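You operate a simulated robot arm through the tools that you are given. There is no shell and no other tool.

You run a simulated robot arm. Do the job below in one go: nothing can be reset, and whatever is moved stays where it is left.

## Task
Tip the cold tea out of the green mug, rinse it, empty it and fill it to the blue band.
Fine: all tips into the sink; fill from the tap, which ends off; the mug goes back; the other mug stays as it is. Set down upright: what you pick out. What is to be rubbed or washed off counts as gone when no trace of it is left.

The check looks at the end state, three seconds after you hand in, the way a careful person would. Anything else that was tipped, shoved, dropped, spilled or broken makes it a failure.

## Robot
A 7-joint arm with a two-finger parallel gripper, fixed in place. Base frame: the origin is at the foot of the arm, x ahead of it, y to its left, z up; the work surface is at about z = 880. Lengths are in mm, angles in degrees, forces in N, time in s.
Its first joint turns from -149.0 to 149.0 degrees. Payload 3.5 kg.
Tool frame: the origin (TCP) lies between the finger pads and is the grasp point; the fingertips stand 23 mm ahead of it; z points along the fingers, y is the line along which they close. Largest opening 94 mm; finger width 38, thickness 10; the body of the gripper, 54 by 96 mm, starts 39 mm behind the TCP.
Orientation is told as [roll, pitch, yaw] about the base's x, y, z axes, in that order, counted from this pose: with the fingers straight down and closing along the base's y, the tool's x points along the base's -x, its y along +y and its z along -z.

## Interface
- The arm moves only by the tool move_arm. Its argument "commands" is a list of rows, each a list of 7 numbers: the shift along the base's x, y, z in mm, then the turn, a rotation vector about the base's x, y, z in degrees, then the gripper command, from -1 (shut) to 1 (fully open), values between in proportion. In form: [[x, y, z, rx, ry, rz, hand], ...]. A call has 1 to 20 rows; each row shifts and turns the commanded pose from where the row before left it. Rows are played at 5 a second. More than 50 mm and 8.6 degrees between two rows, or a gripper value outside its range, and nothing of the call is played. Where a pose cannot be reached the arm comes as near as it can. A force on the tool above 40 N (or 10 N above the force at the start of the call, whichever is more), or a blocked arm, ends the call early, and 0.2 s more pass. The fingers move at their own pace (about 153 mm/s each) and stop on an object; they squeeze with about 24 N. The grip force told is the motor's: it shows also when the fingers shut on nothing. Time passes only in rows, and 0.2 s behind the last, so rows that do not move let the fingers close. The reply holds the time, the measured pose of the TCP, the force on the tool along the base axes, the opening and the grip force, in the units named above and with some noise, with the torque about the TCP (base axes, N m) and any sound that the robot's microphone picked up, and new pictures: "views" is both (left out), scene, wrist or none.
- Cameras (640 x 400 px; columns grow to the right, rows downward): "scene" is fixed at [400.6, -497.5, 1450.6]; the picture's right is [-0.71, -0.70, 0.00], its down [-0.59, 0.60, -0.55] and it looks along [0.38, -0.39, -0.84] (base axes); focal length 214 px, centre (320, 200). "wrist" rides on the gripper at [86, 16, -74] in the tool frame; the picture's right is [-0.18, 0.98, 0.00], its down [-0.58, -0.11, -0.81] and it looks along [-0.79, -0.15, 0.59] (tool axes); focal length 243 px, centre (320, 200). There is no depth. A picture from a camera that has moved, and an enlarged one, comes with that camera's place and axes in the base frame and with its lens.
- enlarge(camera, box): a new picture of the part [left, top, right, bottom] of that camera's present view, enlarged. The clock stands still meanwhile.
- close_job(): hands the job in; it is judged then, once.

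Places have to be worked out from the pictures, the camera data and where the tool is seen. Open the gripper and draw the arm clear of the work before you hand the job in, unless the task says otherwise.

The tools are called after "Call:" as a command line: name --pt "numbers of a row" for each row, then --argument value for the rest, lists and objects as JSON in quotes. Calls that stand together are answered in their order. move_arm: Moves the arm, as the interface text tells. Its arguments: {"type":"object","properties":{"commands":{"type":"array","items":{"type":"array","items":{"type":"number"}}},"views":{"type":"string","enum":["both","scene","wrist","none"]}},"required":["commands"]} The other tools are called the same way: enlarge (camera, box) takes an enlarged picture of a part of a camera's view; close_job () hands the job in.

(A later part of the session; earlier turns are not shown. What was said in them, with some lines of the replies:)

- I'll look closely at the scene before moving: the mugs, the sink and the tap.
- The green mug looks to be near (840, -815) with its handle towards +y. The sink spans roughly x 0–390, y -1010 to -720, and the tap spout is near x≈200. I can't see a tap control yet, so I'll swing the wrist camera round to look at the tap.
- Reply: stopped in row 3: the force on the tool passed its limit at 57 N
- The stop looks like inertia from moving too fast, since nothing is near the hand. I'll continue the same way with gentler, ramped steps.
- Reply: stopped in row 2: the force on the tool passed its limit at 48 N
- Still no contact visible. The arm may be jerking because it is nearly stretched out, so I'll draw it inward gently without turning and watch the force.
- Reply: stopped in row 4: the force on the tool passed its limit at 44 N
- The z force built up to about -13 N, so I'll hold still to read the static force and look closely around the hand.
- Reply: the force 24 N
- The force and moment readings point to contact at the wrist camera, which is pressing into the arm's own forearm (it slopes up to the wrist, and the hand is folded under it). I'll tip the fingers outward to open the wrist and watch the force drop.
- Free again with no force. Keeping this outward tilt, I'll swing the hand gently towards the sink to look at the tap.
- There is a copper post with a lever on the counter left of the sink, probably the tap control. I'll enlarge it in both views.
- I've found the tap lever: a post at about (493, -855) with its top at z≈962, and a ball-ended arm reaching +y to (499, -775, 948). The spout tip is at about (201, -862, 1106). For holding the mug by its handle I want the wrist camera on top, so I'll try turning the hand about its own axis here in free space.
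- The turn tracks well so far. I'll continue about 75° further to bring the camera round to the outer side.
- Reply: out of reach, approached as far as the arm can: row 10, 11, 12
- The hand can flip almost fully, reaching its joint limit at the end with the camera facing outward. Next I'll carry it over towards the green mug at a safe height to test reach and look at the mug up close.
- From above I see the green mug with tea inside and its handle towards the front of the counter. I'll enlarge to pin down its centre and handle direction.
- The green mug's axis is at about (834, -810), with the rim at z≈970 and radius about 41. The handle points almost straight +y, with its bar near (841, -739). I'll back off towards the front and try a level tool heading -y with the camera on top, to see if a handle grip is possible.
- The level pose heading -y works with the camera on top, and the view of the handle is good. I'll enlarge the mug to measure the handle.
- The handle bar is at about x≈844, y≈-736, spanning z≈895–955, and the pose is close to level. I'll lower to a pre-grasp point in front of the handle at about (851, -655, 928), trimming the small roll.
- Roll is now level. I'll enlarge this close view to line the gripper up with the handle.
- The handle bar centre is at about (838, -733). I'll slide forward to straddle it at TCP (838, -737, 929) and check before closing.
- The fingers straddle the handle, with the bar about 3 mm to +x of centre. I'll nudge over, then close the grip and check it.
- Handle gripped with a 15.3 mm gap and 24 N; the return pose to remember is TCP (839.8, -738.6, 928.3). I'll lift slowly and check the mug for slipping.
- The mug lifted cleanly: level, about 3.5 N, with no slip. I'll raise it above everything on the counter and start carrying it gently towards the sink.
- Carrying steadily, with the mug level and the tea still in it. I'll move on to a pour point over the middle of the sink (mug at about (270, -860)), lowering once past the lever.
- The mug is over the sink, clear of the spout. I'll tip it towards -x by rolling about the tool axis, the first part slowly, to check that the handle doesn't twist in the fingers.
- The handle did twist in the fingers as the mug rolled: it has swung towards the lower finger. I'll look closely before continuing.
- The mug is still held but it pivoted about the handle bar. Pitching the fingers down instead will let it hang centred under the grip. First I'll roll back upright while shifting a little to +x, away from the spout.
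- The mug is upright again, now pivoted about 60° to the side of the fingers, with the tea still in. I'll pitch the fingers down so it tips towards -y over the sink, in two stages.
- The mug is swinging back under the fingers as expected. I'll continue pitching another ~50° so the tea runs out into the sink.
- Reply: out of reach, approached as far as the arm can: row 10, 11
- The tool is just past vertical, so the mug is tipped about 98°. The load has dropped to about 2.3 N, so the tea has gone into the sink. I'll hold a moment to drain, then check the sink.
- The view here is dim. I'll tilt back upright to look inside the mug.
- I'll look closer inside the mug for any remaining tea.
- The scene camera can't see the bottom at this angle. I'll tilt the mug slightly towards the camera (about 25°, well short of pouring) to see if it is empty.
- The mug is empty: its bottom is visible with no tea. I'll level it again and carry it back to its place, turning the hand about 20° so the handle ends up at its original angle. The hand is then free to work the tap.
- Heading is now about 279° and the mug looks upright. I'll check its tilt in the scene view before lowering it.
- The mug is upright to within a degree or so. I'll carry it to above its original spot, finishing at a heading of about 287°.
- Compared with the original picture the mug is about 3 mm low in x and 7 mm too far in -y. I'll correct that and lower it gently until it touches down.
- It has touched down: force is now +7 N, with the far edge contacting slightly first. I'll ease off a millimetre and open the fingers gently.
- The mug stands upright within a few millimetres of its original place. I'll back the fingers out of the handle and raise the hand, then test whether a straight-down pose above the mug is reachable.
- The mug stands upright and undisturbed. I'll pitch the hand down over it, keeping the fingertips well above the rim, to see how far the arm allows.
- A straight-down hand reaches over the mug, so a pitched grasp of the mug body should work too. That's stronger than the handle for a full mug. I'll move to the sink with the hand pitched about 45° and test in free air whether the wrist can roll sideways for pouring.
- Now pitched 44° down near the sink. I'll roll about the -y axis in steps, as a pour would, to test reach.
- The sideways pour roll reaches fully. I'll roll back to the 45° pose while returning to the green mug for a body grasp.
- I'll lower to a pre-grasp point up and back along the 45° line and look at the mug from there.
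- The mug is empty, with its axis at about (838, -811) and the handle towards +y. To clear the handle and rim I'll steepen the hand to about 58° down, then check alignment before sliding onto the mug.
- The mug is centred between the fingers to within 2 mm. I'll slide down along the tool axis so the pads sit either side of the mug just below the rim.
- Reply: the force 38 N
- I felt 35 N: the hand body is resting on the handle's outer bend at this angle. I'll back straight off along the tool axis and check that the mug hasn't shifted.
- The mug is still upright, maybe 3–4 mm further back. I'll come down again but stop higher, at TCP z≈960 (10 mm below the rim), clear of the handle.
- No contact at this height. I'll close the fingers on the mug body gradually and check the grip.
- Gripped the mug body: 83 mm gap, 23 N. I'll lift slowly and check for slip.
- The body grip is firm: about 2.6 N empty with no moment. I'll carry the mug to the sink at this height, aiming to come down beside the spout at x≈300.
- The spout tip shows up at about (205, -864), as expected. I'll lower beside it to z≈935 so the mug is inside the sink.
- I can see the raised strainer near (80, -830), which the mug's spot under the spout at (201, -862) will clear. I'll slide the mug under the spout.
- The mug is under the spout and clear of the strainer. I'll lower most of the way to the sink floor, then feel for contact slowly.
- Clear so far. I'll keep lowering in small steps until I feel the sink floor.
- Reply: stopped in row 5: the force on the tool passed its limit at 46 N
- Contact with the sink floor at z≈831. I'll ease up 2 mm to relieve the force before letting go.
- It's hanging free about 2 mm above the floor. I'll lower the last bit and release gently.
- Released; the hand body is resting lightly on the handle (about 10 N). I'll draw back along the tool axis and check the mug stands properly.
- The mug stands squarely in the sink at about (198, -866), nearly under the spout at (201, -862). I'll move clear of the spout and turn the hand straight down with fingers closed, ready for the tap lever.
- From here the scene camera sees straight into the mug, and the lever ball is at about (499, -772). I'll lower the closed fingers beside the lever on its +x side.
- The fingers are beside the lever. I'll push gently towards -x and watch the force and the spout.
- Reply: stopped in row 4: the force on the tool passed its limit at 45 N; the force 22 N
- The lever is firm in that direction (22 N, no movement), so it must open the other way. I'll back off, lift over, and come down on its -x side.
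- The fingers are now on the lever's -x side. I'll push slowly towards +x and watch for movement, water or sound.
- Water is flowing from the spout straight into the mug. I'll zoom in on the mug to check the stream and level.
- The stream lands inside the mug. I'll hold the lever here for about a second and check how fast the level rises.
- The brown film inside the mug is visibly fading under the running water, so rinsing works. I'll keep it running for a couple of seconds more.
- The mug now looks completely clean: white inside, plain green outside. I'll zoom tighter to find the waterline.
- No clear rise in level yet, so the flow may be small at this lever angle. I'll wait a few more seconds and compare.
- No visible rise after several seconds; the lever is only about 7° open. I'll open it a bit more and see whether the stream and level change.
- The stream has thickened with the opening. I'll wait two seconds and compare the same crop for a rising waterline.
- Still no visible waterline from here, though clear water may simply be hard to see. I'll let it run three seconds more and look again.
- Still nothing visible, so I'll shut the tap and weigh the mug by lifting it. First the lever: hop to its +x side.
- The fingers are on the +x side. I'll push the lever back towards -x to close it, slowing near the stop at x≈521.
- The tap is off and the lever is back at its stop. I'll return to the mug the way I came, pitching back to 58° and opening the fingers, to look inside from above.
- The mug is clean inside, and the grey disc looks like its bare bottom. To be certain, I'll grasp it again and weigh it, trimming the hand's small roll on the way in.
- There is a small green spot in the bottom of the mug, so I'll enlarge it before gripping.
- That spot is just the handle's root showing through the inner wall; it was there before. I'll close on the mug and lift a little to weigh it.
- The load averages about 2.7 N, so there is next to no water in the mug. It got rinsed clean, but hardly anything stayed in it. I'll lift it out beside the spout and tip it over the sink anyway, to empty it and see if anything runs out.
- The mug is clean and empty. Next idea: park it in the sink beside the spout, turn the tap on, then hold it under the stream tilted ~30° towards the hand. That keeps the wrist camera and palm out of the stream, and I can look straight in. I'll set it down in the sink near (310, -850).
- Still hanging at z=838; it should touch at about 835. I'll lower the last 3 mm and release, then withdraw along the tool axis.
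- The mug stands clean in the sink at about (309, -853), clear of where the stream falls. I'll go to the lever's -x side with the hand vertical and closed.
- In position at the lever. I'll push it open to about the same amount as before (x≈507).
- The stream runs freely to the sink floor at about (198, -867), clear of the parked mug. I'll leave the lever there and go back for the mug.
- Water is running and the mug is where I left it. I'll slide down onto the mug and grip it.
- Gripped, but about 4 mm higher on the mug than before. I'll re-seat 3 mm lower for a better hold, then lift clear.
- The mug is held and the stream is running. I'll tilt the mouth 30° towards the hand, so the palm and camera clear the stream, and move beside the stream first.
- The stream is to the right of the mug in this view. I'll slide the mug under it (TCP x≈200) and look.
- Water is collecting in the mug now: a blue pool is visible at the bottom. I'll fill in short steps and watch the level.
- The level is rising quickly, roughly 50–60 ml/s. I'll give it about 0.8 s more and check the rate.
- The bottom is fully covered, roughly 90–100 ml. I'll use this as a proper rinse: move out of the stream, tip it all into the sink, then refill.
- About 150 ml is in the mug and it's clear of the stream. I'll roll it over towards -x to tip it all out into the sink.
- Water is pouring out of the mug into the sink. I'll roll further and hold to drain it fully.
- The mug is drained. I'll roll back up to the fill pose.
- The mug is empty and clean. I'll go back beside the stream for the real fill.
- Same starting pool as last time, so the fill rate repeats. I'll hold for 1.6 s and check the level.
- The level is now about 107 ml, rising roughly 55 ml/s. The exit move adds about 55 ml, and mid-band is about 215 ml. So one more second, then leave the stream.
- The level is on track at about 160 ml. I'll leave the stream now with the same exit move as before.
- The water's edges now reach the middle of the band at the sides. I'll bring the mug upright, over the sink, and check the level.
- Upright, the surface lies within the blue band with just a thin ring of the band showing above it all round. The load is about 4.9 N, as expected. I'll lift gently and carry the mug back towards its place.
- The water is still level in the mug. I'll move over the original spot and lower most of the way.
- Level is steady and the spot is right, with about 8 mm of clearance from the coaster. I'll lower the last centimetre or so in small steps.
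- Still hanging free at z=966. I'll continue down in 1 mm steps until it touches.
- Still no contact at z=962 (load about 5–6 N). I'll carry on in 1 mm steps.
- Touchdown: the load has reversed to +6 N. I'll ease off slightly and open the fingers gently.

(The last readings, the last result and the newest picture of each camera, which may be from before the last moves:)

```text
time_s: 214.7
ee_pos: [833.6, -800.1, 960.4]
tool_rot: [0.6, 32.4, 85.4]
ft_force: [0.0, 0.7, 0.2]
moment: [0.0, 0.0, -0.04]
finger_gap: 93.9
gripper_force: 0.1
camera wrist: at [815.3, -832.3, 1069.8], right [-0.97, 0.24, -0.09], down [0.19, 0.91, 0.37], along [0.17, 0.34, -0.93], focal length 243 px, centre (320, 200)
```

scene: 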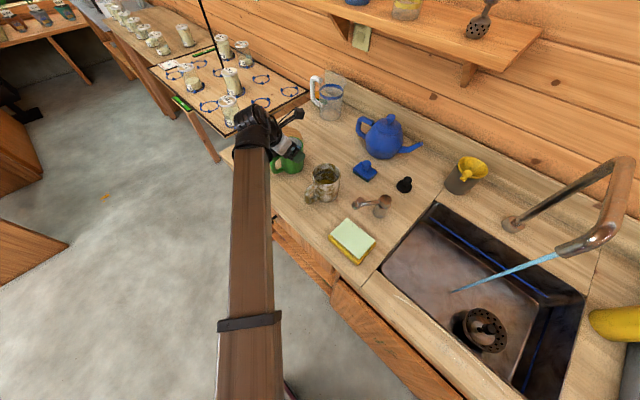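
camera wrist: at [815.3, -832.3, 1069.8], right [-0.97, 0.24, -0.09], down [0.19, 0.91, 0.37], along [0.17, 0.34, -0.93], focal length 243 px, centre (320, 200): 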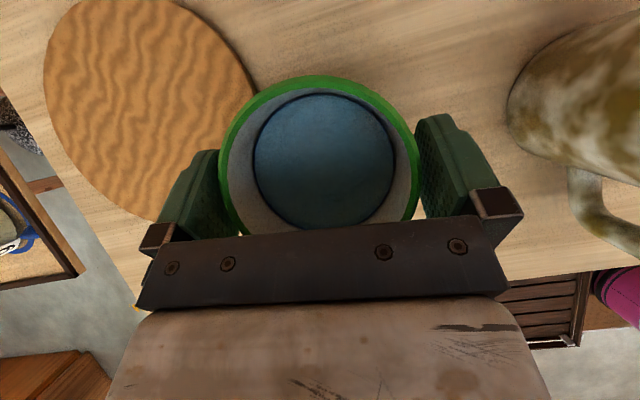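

Released with no contact forces. I'll withdraw slowly, straight back along the tool axis.

Call:
move_arm --pt "0 1 1.6 0 0 0 1" --pt "0.2 2.5 4 0 0 0 1" --pt "0.4 5 8 0 0 0 1" --pt "0.6 7 11 0 0 0 1" --pt "0.6 8 12.5 0 0 0 1" --pt "0.8 9 14 0 0 0 1" --pt "0.8 9 14 0 0 0 1" --pt "0.8 9 14 0 0 0 1" --pt "0.6 7 11 0 0 0 1" --pt "0.3 4 6 0 0 0 1" --views "both"

Call:
enlarge --camera "wrist" --box '[200, 0, 440, 180]'

Call:
enlarge --camera "scene" --box '[240, 110, 340, 200]'

```text
time_s: 216.9
ee_pos: [838.6, -739.1, 1055.5]
tool_rot: [0.8, 32.3, 85.5]
ft_force: [0.6, 0.4, -0.1]
moment: [0.02, -0.05, -0.02]
finger_gap: 94.1
gripper_force: 0.1
camera wrist: at [820.5, -770.8, 1166.0], right [-0.97, 0.24, -0.09], down [0.19, 0.91, 0.37], along [0.17, 0.34, -0.93], focal length 243 px, centre (320, 200)
```

scene: 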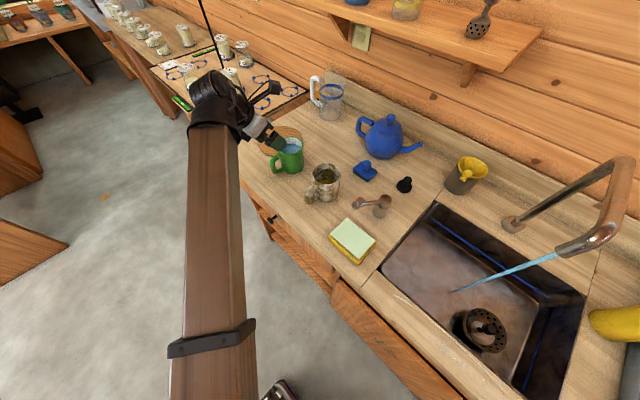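
wrist: 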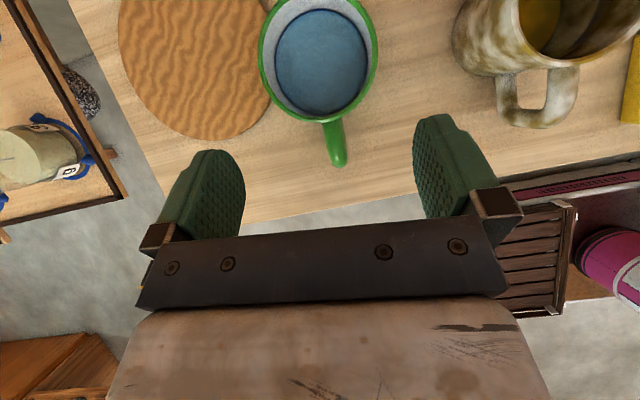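

```text
2.22 times, centred on (320, 90) of wrist
camera zoom: at [820.5, -770.8, 1166.0], right [-0.97, 0.24, -0.09], down [0.19, 0.91, 0.37], along [0.17, 0.34, -0.93], focal length 539 px, centre (320, 444)
```

zoom: 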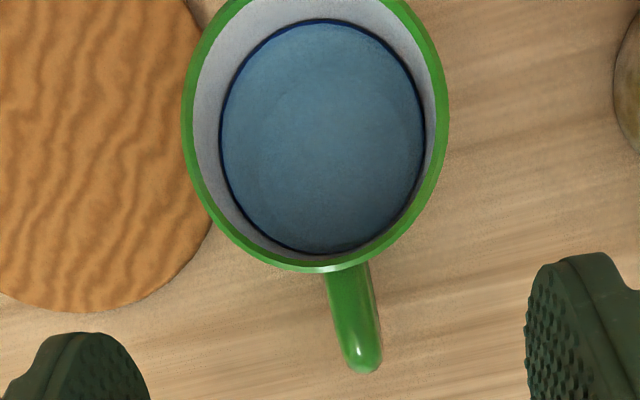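

```text
4.44 times, centred on (290, 155) of scene
camera zoom: at [400.6, -497.5, 1450.6], right [-0.71, -0.7, 0.0], down [-0.59, 0.6, -0.55], along [0.38, -0.39, -0.84], focal length 953 px, centre (453, 400)
```

zoom: 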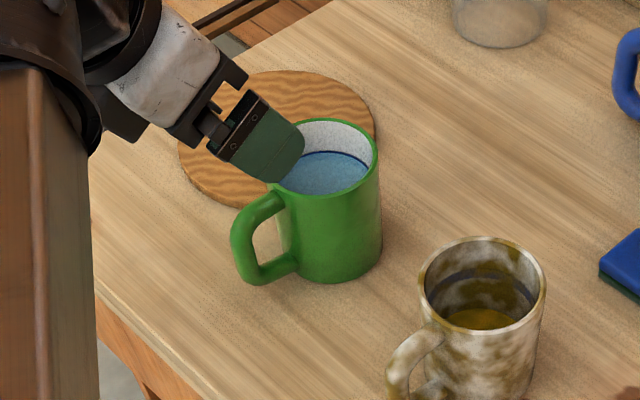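

The mug stands upright in its place, the handle as before, with the water just inside the blue band. Now to shut the tap: I'll close the fingers and move vertical to the lever's +x side, between it and the white mug.

Call:
move_arm --pt "-2 2 6 0 0 0 1" --pt "-6 0 10 0 0 0 0.5" --pt "-12 0 8 1 0 0 0" --pt "-16 -2 4 3 0 0 -0.5" --pt "-20 -4 2 4 0 0 -1" --pt "-24 -6 0 4 0 0 -1" --pt "-26 -8 0 4 0 0 -1" --pt "-26 -8 0 4 0 0 -1" --pt "-26 -8 0 4 0 0 -1" --pt "-26 -8 0 4 0 0 -1" --pt "-24 -8 0 3 -1 0 -1" --pt "-20 -6 0 1 -1 0 -1" --pt "-16 -3 0 0 -1 0 -1" --pt "-10 -1 0 0 0 0 -1" --pt "-4 0 0 0 0 0 -1" --pt "-2 0 0 0 0 0 -1" --views "both"

```text
time_s: 220.3
ee_pos: [578.2, -799.7, 1086.5]
tool_rot: [0.1, 0.3, 86.1]
ft_force: [-0.5, -0.4, 0.5]
moment: [0.01, 0.0, -0.03]
finger_gap: 0.0
gripper_force: 24.2
camera wrist: at [556.2, -884.3, 1161.9], right [-0.97, 0.25, 0.0], down [0.15, 0.58, 0.8], along [0.2, 0.78, -0.6], focal length 243 px, centre (320, 200)
```

scene: 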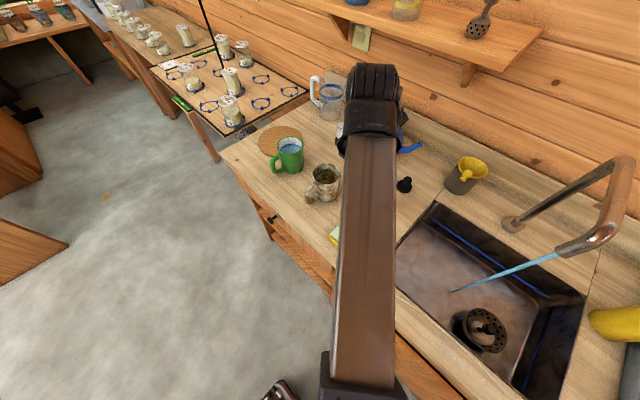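
wrist: 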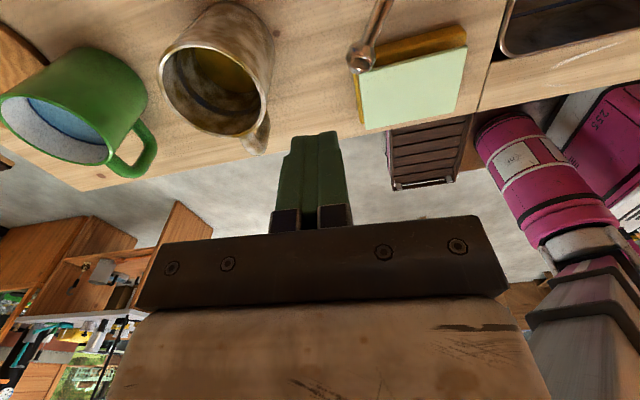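

The lever ball is at about (546, -788) and the white mug's edge at x≈611, so there is room. I'll lower the fingers between them.

Call:
move_arm --pt "0 0 -5 0 0 0 -1" --pt "0 0 -12 0 0 0 -1" --pt "0 0 -20 0 0 0 -1" --pt "0 0 -24 0 0 0 -1" --pt "0 0 -24 0 0 0 -1" --pt "0 0 -22 0 0 0 -1" --pt "0 0 -16 0 0 0 -1" --pt "0 0 -9 0 0 0 -1" --pt "0 0 -4 0 0 0 -1" --views "both"

```text
time_s: 222.3
ee_pos: [578.0, -799.0, 949.7]
tool_rot: [0.2, 0.3, 86.1]
ft_force: [-0.5, -0.6, 0.2]
moment: [0.01, -0.02, -0.02]
finger_gap: 0.0
gripper_force: 23.9
camera wrist: at [556.3, -883.8, 1024.9], right [-0.97, 0.25, 0.0], down [0.15, 0.58, 0.8], along [0.2, 0.78, -0.6], focal length 243 px, centre (320, 200)
```

scene: 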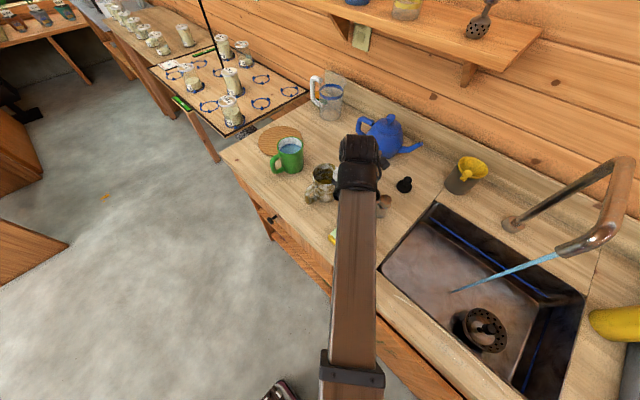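
wrist: 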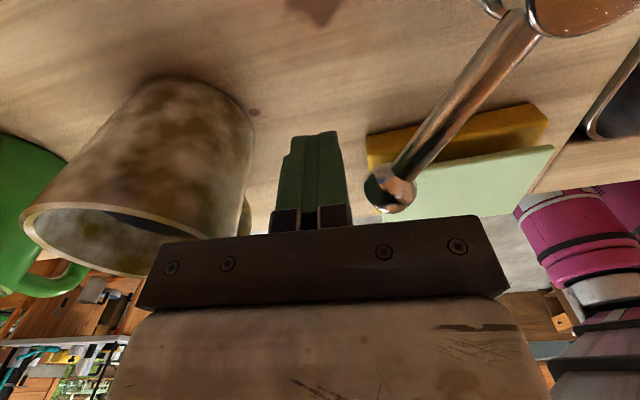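

In position. I'll push the lever back towards -x to close the tap, slowing near the stop.

Call:
move_arm --pt "-4 0 0 0 0 0 -1" --pt "-7 0 0 0 0 0 -1" --pt "-8 0 0 0 0 0 -1" --pt "-8 0 0 0 0 0 -1" --pt "-8 0 0 0 0 0 -1" --pt "-7 0 0 0 0 0 -1" --pt "-5 0 0 0 0 0 -1" --pt "-4 0 0 0 0 0 -1" --pt "-3 0 0 0 0 0 -1" --pt "-2 0 0 0 0 0 -1" --pt "-1 0 0 0 0 0 -1" --views "both"

Call:
enlarge --camera "scene" --box '[420, 200, 640, 365]'

```text
time_s: 224.7
ee_pos: [522.8, -799.8, 949.3]
tool_rot: [-0.1, 0.4, 86.1]
ft_force: [5.6, -0.3, 3.6]
moment: [0.02, 0.03, -0.17]
finger_gap: 0.3
gripper_force: 23.8
camera wrist: at [499.7, -884.2, 1025.4], right [-0.97, 0.25, 0.0], down [0.15, 0.58, 0.8], along [0.2, 0.78, -0.6], focal length 243 px, centre (320, 200)
```

scene: 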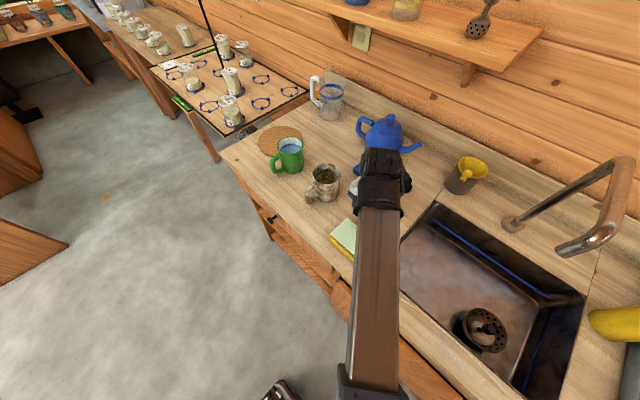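
wrist: 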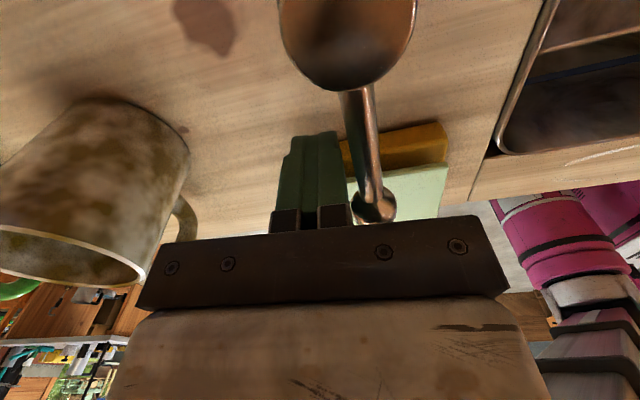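

```text
2.42 times, centred on (530, 282) of scene
camera zoom: at [400.6, -497.5, 1450.6], right [-0.71, -0.7, 0.0], down [-0.59, 0.6, -0.55], along [0.38, -0.39, -0.84], focal length 520 px, centre (-189, 0)
```

zoom: 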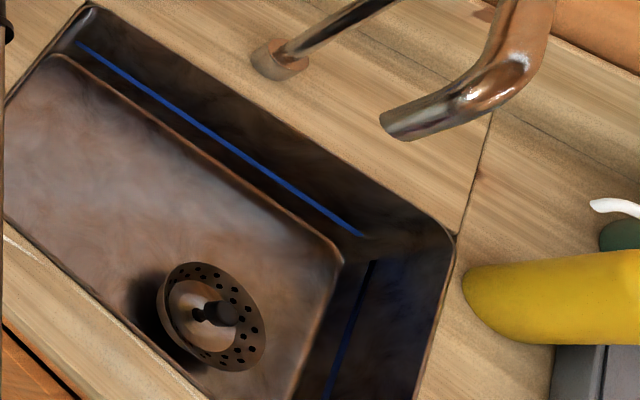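

The stream has stopped. I'll press the lever a touch more against its stop, then back off and lift clear.

Call:
move_arm --pt "-1.5 0 0 0 0 0 -1" --pt "0 0 0 0 0 0 -1" --pt "4 0 0 0 0 0 -1" --pt "8 0 2 0 0 0 -1" --pt "6 0 10 0 0 0 -1" --pt "2 0 20 0 0 0 -1" --pt "0 0 26 0 0 0 -1" --pt "0 0 28 0 0 0 -1" --pt "0 4 28 0 0 0 -0.5" --pt "0 8 24 0 0 0 0" --pt "0 12 16 0 0 0 0.5" --pt "0 14 8 0 0 0 1" --pt "0 14 2 0 0 0 1" --pt "0 8 0 0 0 0 1" --pt "0 3 0 0 0 0 1" --views "both"

Call:
enlarge --camera "scene" --box '[240, 110, 360, 210]'

Call:
enlarge --camera "scene" --box '[260, 125, 320, 180]'

```text
time_s: 227.9
ee_pos: [539.5, -736.8, 1114.2]
tool_rot: [0.0, 0.2, 86.0]
ft_force: [0.1, 0.0, 0.0]
moment: [-0.01, 0.03, -0.04]
finger_gap: 94.1
gripper_force: 0.1
camera wrist: at [517.0, -820.8, 1189.7], right [-0.97, 0.25, 0.0], down [0.15, 0.58, 0.8], along [0.2, 0.78, -0.6], focal length 243 px, centre (320, 200)
```

scene: 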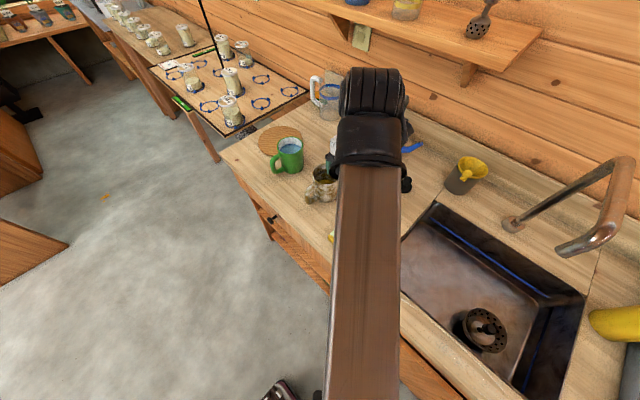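
wrist: 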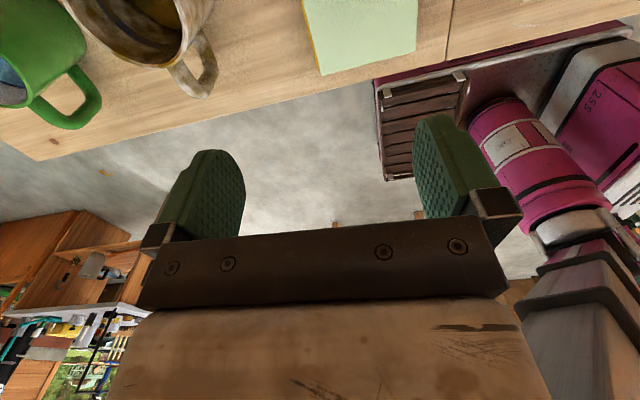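

```text
4.00 times, centred on (300, 160) of scene
camera zoom: at [400.6, -497.5, 1450.6], right [-0.71, -0.7, 0.0], down [-0.59, 0.6, -0.55], along [0.38, -0.39, -0.84], focal length 858 px, centre (400, 360)
```

zoom: 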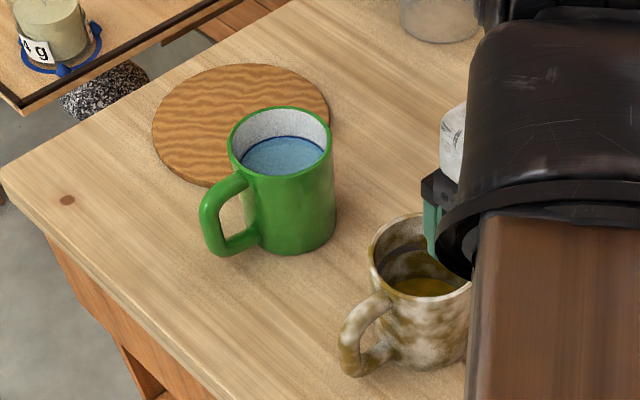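

```text
7.27 times, centred on (290, 152) of scene
camera zoom: at [400.6, -497.5, 1450.6], right [-0.71, -0.7, 0.0], down [-0.59, 0.6, -0.55], along [0.38, -0.39, -0.84], focal length 1560 px, centre (538, 546)
```

zoom: 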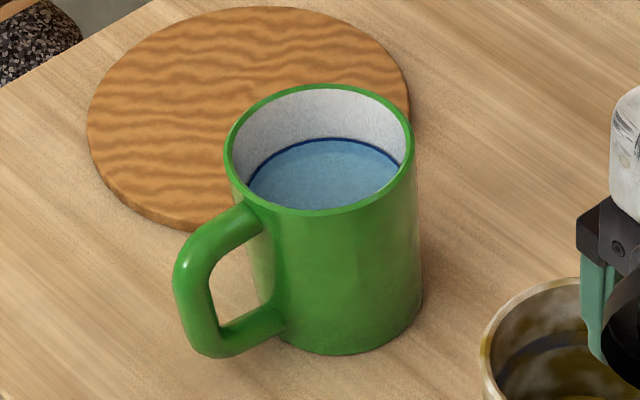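

The green mug is clean, upright, and filled to within a couple of millimetres of the band's middle. It sits about 4 mm from its starting spot. I'll draw the open hand well clear and then check the lever, tap and counter.

Call:
move_arm --pt "-2 6 3 0 0 0 1" --pt "-4 14 5 0 0 0 1" --pt "-6 20 6 0 0 0 1" --pt "-8 24 6 0 0 0 1" --pt "-8 24 6 0 0 0 1" --pt "-8 24 6 0 0 0 1" --pt "-8 24 4 0 0 0 1" --pt "-6 18 2 0 0 0 1" --pt "-4 10 1 0 0 0 1" --pt "-2 4 0 0 0 0 1" --views "both"

Call:
enlarge --camera "scene" --box '[330, 150, 470, 255]'

Call:
enlarge --camera "scene" --box '[420, 200, 640, 365]'

Call:
enlarge --camera "scene" --box '[220, 70, 420, 220]'

```text
time_s: 230.1
ee_pos: [490.5, -574.6, 1133.6]
tool_rot: [-0.4, 0.7, 86.0]
ft_force: [0.3, -0.2, 0.9]
moment: [0.0, 0.04, -0.01]
finger_gap: 93.8
gripper_force: 0.1
out of reach, approached as far as the arm can: row 7, 8, 9
camera wrist: at [467.3, -658.5, 1209.7], right [-0.97, 0.25, -0.01], down [0.14, 0.58, 0.8], along [0.21, 0.77, -0.6], focal length 243 px, centre (320, 200)
```

scene: 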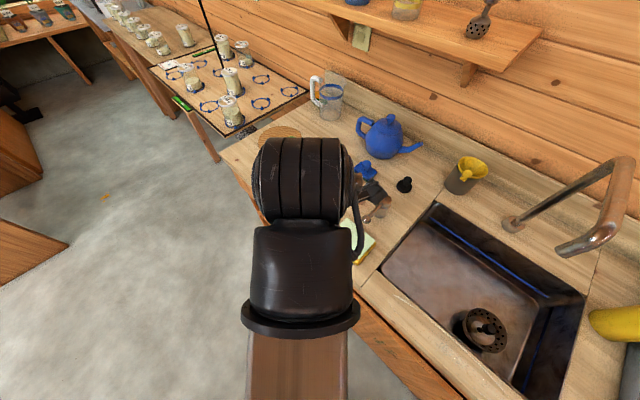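
wrist: 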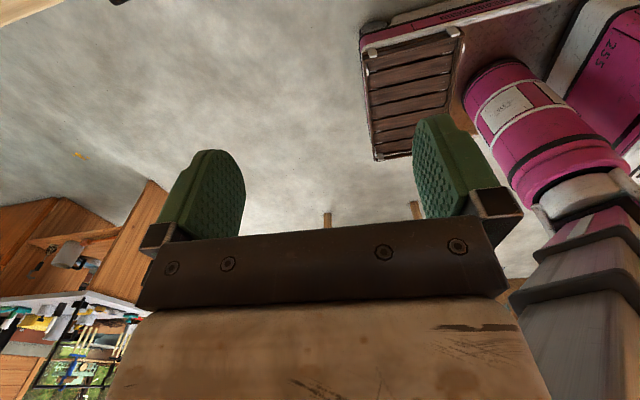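

```text
3.81 times, centred on (400, 202) of scene
camera zoom: at [400.6, -497.5, 1450.6], right [-0.71, -0.7, 0.0], down [-0.59, 0.6, -0.55], along [0.38, -0.39, -0.84], focal length 817 px, centre (15, 190)
```

zoom: 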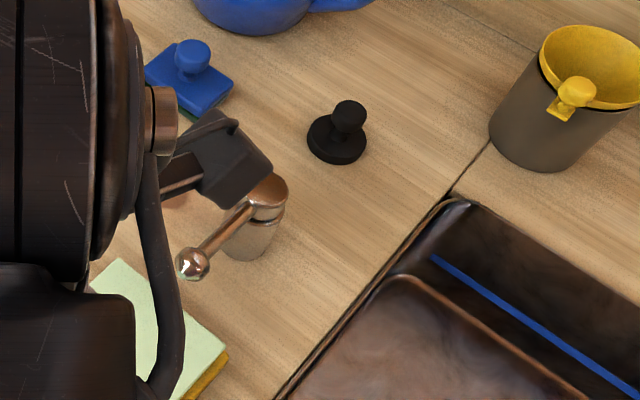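

```text
2.42 times, centred on (530, 282) of scene
camera zoom: at [400.6, -497.5, 1450.6], right [-0.71, -0.7, 0.0], down [-0.59, 0.6, -0.55], along [0.38, -0.39, -0.84], focal length 520 px, centre (-189, 0)
```

zoom: 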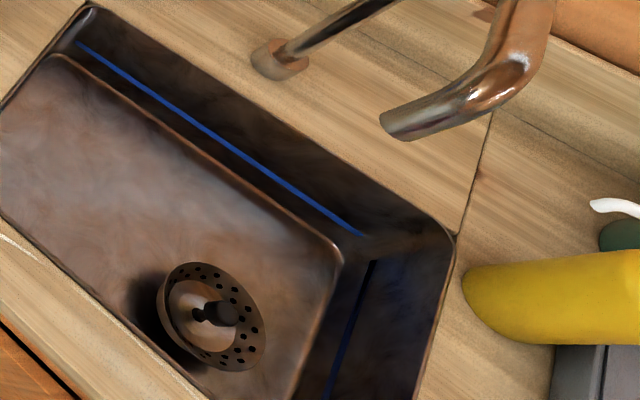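

```text
2.67 times, centred on (320, 145) of scene
camera zoom: at [400.6, -497.5, 1450.6], right [-0.71, -0.7, 0.0], down [-0.59, 0.6, -0.55], along [0.38, -0.39, -0.84], focal length 572 px, centre (320, 347)
```

zoom: 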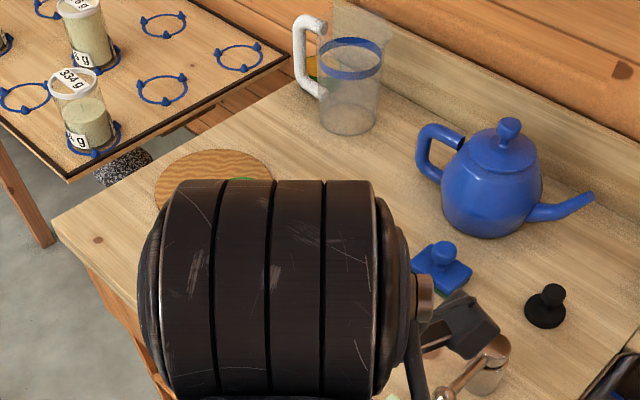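

The lever is back at its starting position (ball at about (498, -774)), the tap is dry and the sink is clear. I'll swing the hand further out to the side, away from the counter, so I can see both mugs once more.

Call:
move_arm --pt "4 2 0 0 0 0 1" --pt "9 6 0 0 0 0.5 1" --pt "14 10 0 0 0 1 1" --pt "17 12 0 0 0 1 1" --pt "18 13 0 0 0 1 1" --pt "18 13 0 0 0 1 1" --pt "17 12 0 0 0 1 1" --pt "14 9 0 0 0 1 1" --pt "9 6 0 0 0 0.5 1" --pt "4 2 0 0 0 0 1" --views "both"

Call:
enlarge --camera "scene" --box '[240, 110, 360, 210]'

Call:
enlarge --camera "scene" --box '[265, 125, 310, 165]'

```text
time_s: 232.3
ee_pos: [616.1, -490.3, 1133.1]
tool_rot: [0.1, 0.3, 93.1]
ft_force: [0.6, 0.1, 0.2]
moment: [0.01, -0.01, -0.02]
finger_gap: 94.1
gripper_force: 0.1
camera wrist: at [603.5, -576.4, 1209.4], right [-0.99, 0.13, 0.0], down [0.08, 0.59, 0.8], along [0.1, 0.8, -0.6], focal length 243 px, centre (320, 200)
```

scene: 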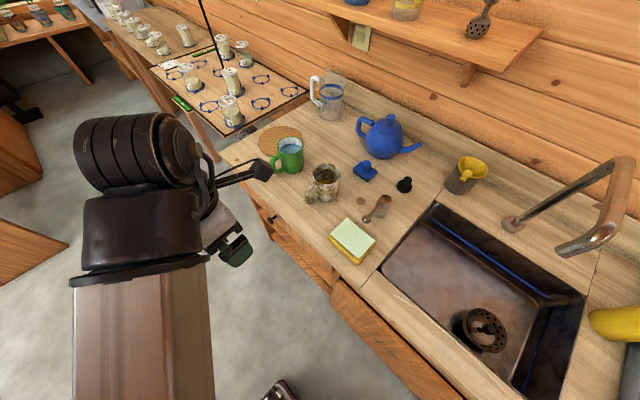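
wrist: 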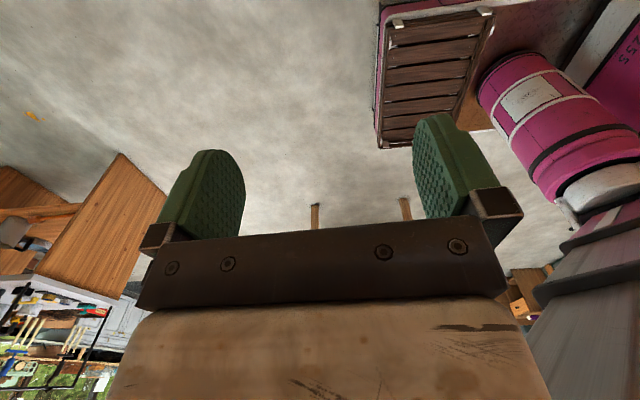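

```text
4.00 times, centred on (300, 160) of scene
camera zoom: at [400.6, -497.5, 1450.6], right [-0.71, -0.7, 0.0], down [-0.59, 0.6, -0.55], along [0.38, -0.39, -0.84], focal length 858 px, centre (400, 360)
```

zoom: 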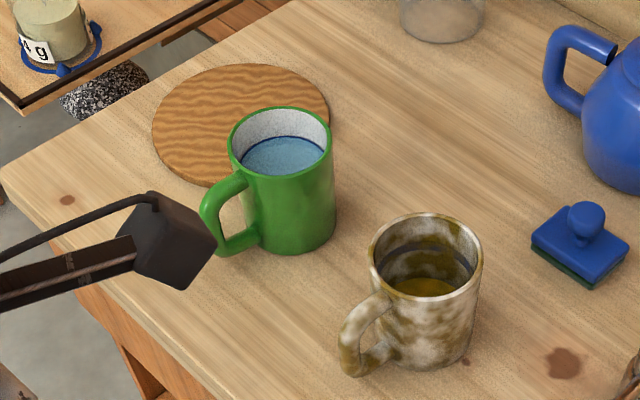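

```text
10.00 times, centred on (288, 145) of scene
camera zoom: at [400.6, -497.5, 1450.6], right [-0.71, -0.7, 0.0], down [-0.59, 0.6, -0.55], along [0.38, -0.39, -0.84], focal length 2145 px, centre (645, 750)
```

zoom: 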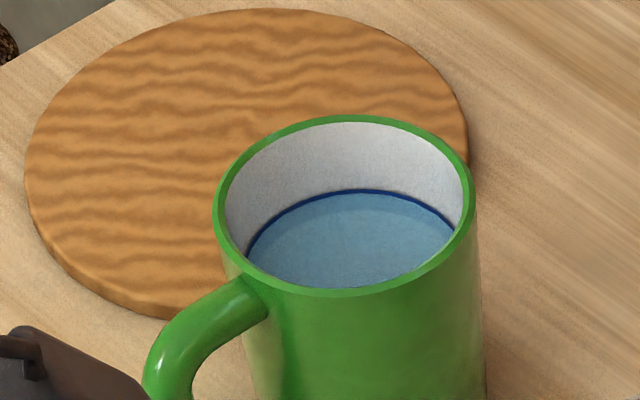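

The final state looks right. The green mug is clean and upright in its place, filled to the blue band. The white mug is untouched, the tap is off with its lever home, and the sink and counter are clear. The gripper is open and away from the counter, so I'm handing in.

Call:
close_job

```text
The job is handed in.
```

The green mug is rinsed clean, filled to the blue band and back in its place, and I've handed the job in.

- **Tea:** tipped into the sink. No tea showed inside afterwards.
- **Rinse:** the running tap cleared the brown film inside and out. I then let about 150 ml into the mug and tipped that into the sink too.
- **Fill:** the water is inside the blue band, about 2 mm below its top edge by my reading of the pictures.
- **Mug:** set down upright about 4 mm from where it started, with the handle pointing the same way.
- **Tap:** off, with the lever back where it began.
- **Everything else:** the white mug looks unchanged in the last picture, and I saw no spills on the counter. The gripper is open and the arm is clear of the counter.

Early on, the handle slipped and turned in the fingers while I was tipping the tea. It was over the sink and nothing spilled outside it, and I gripped the mug by its body after that.
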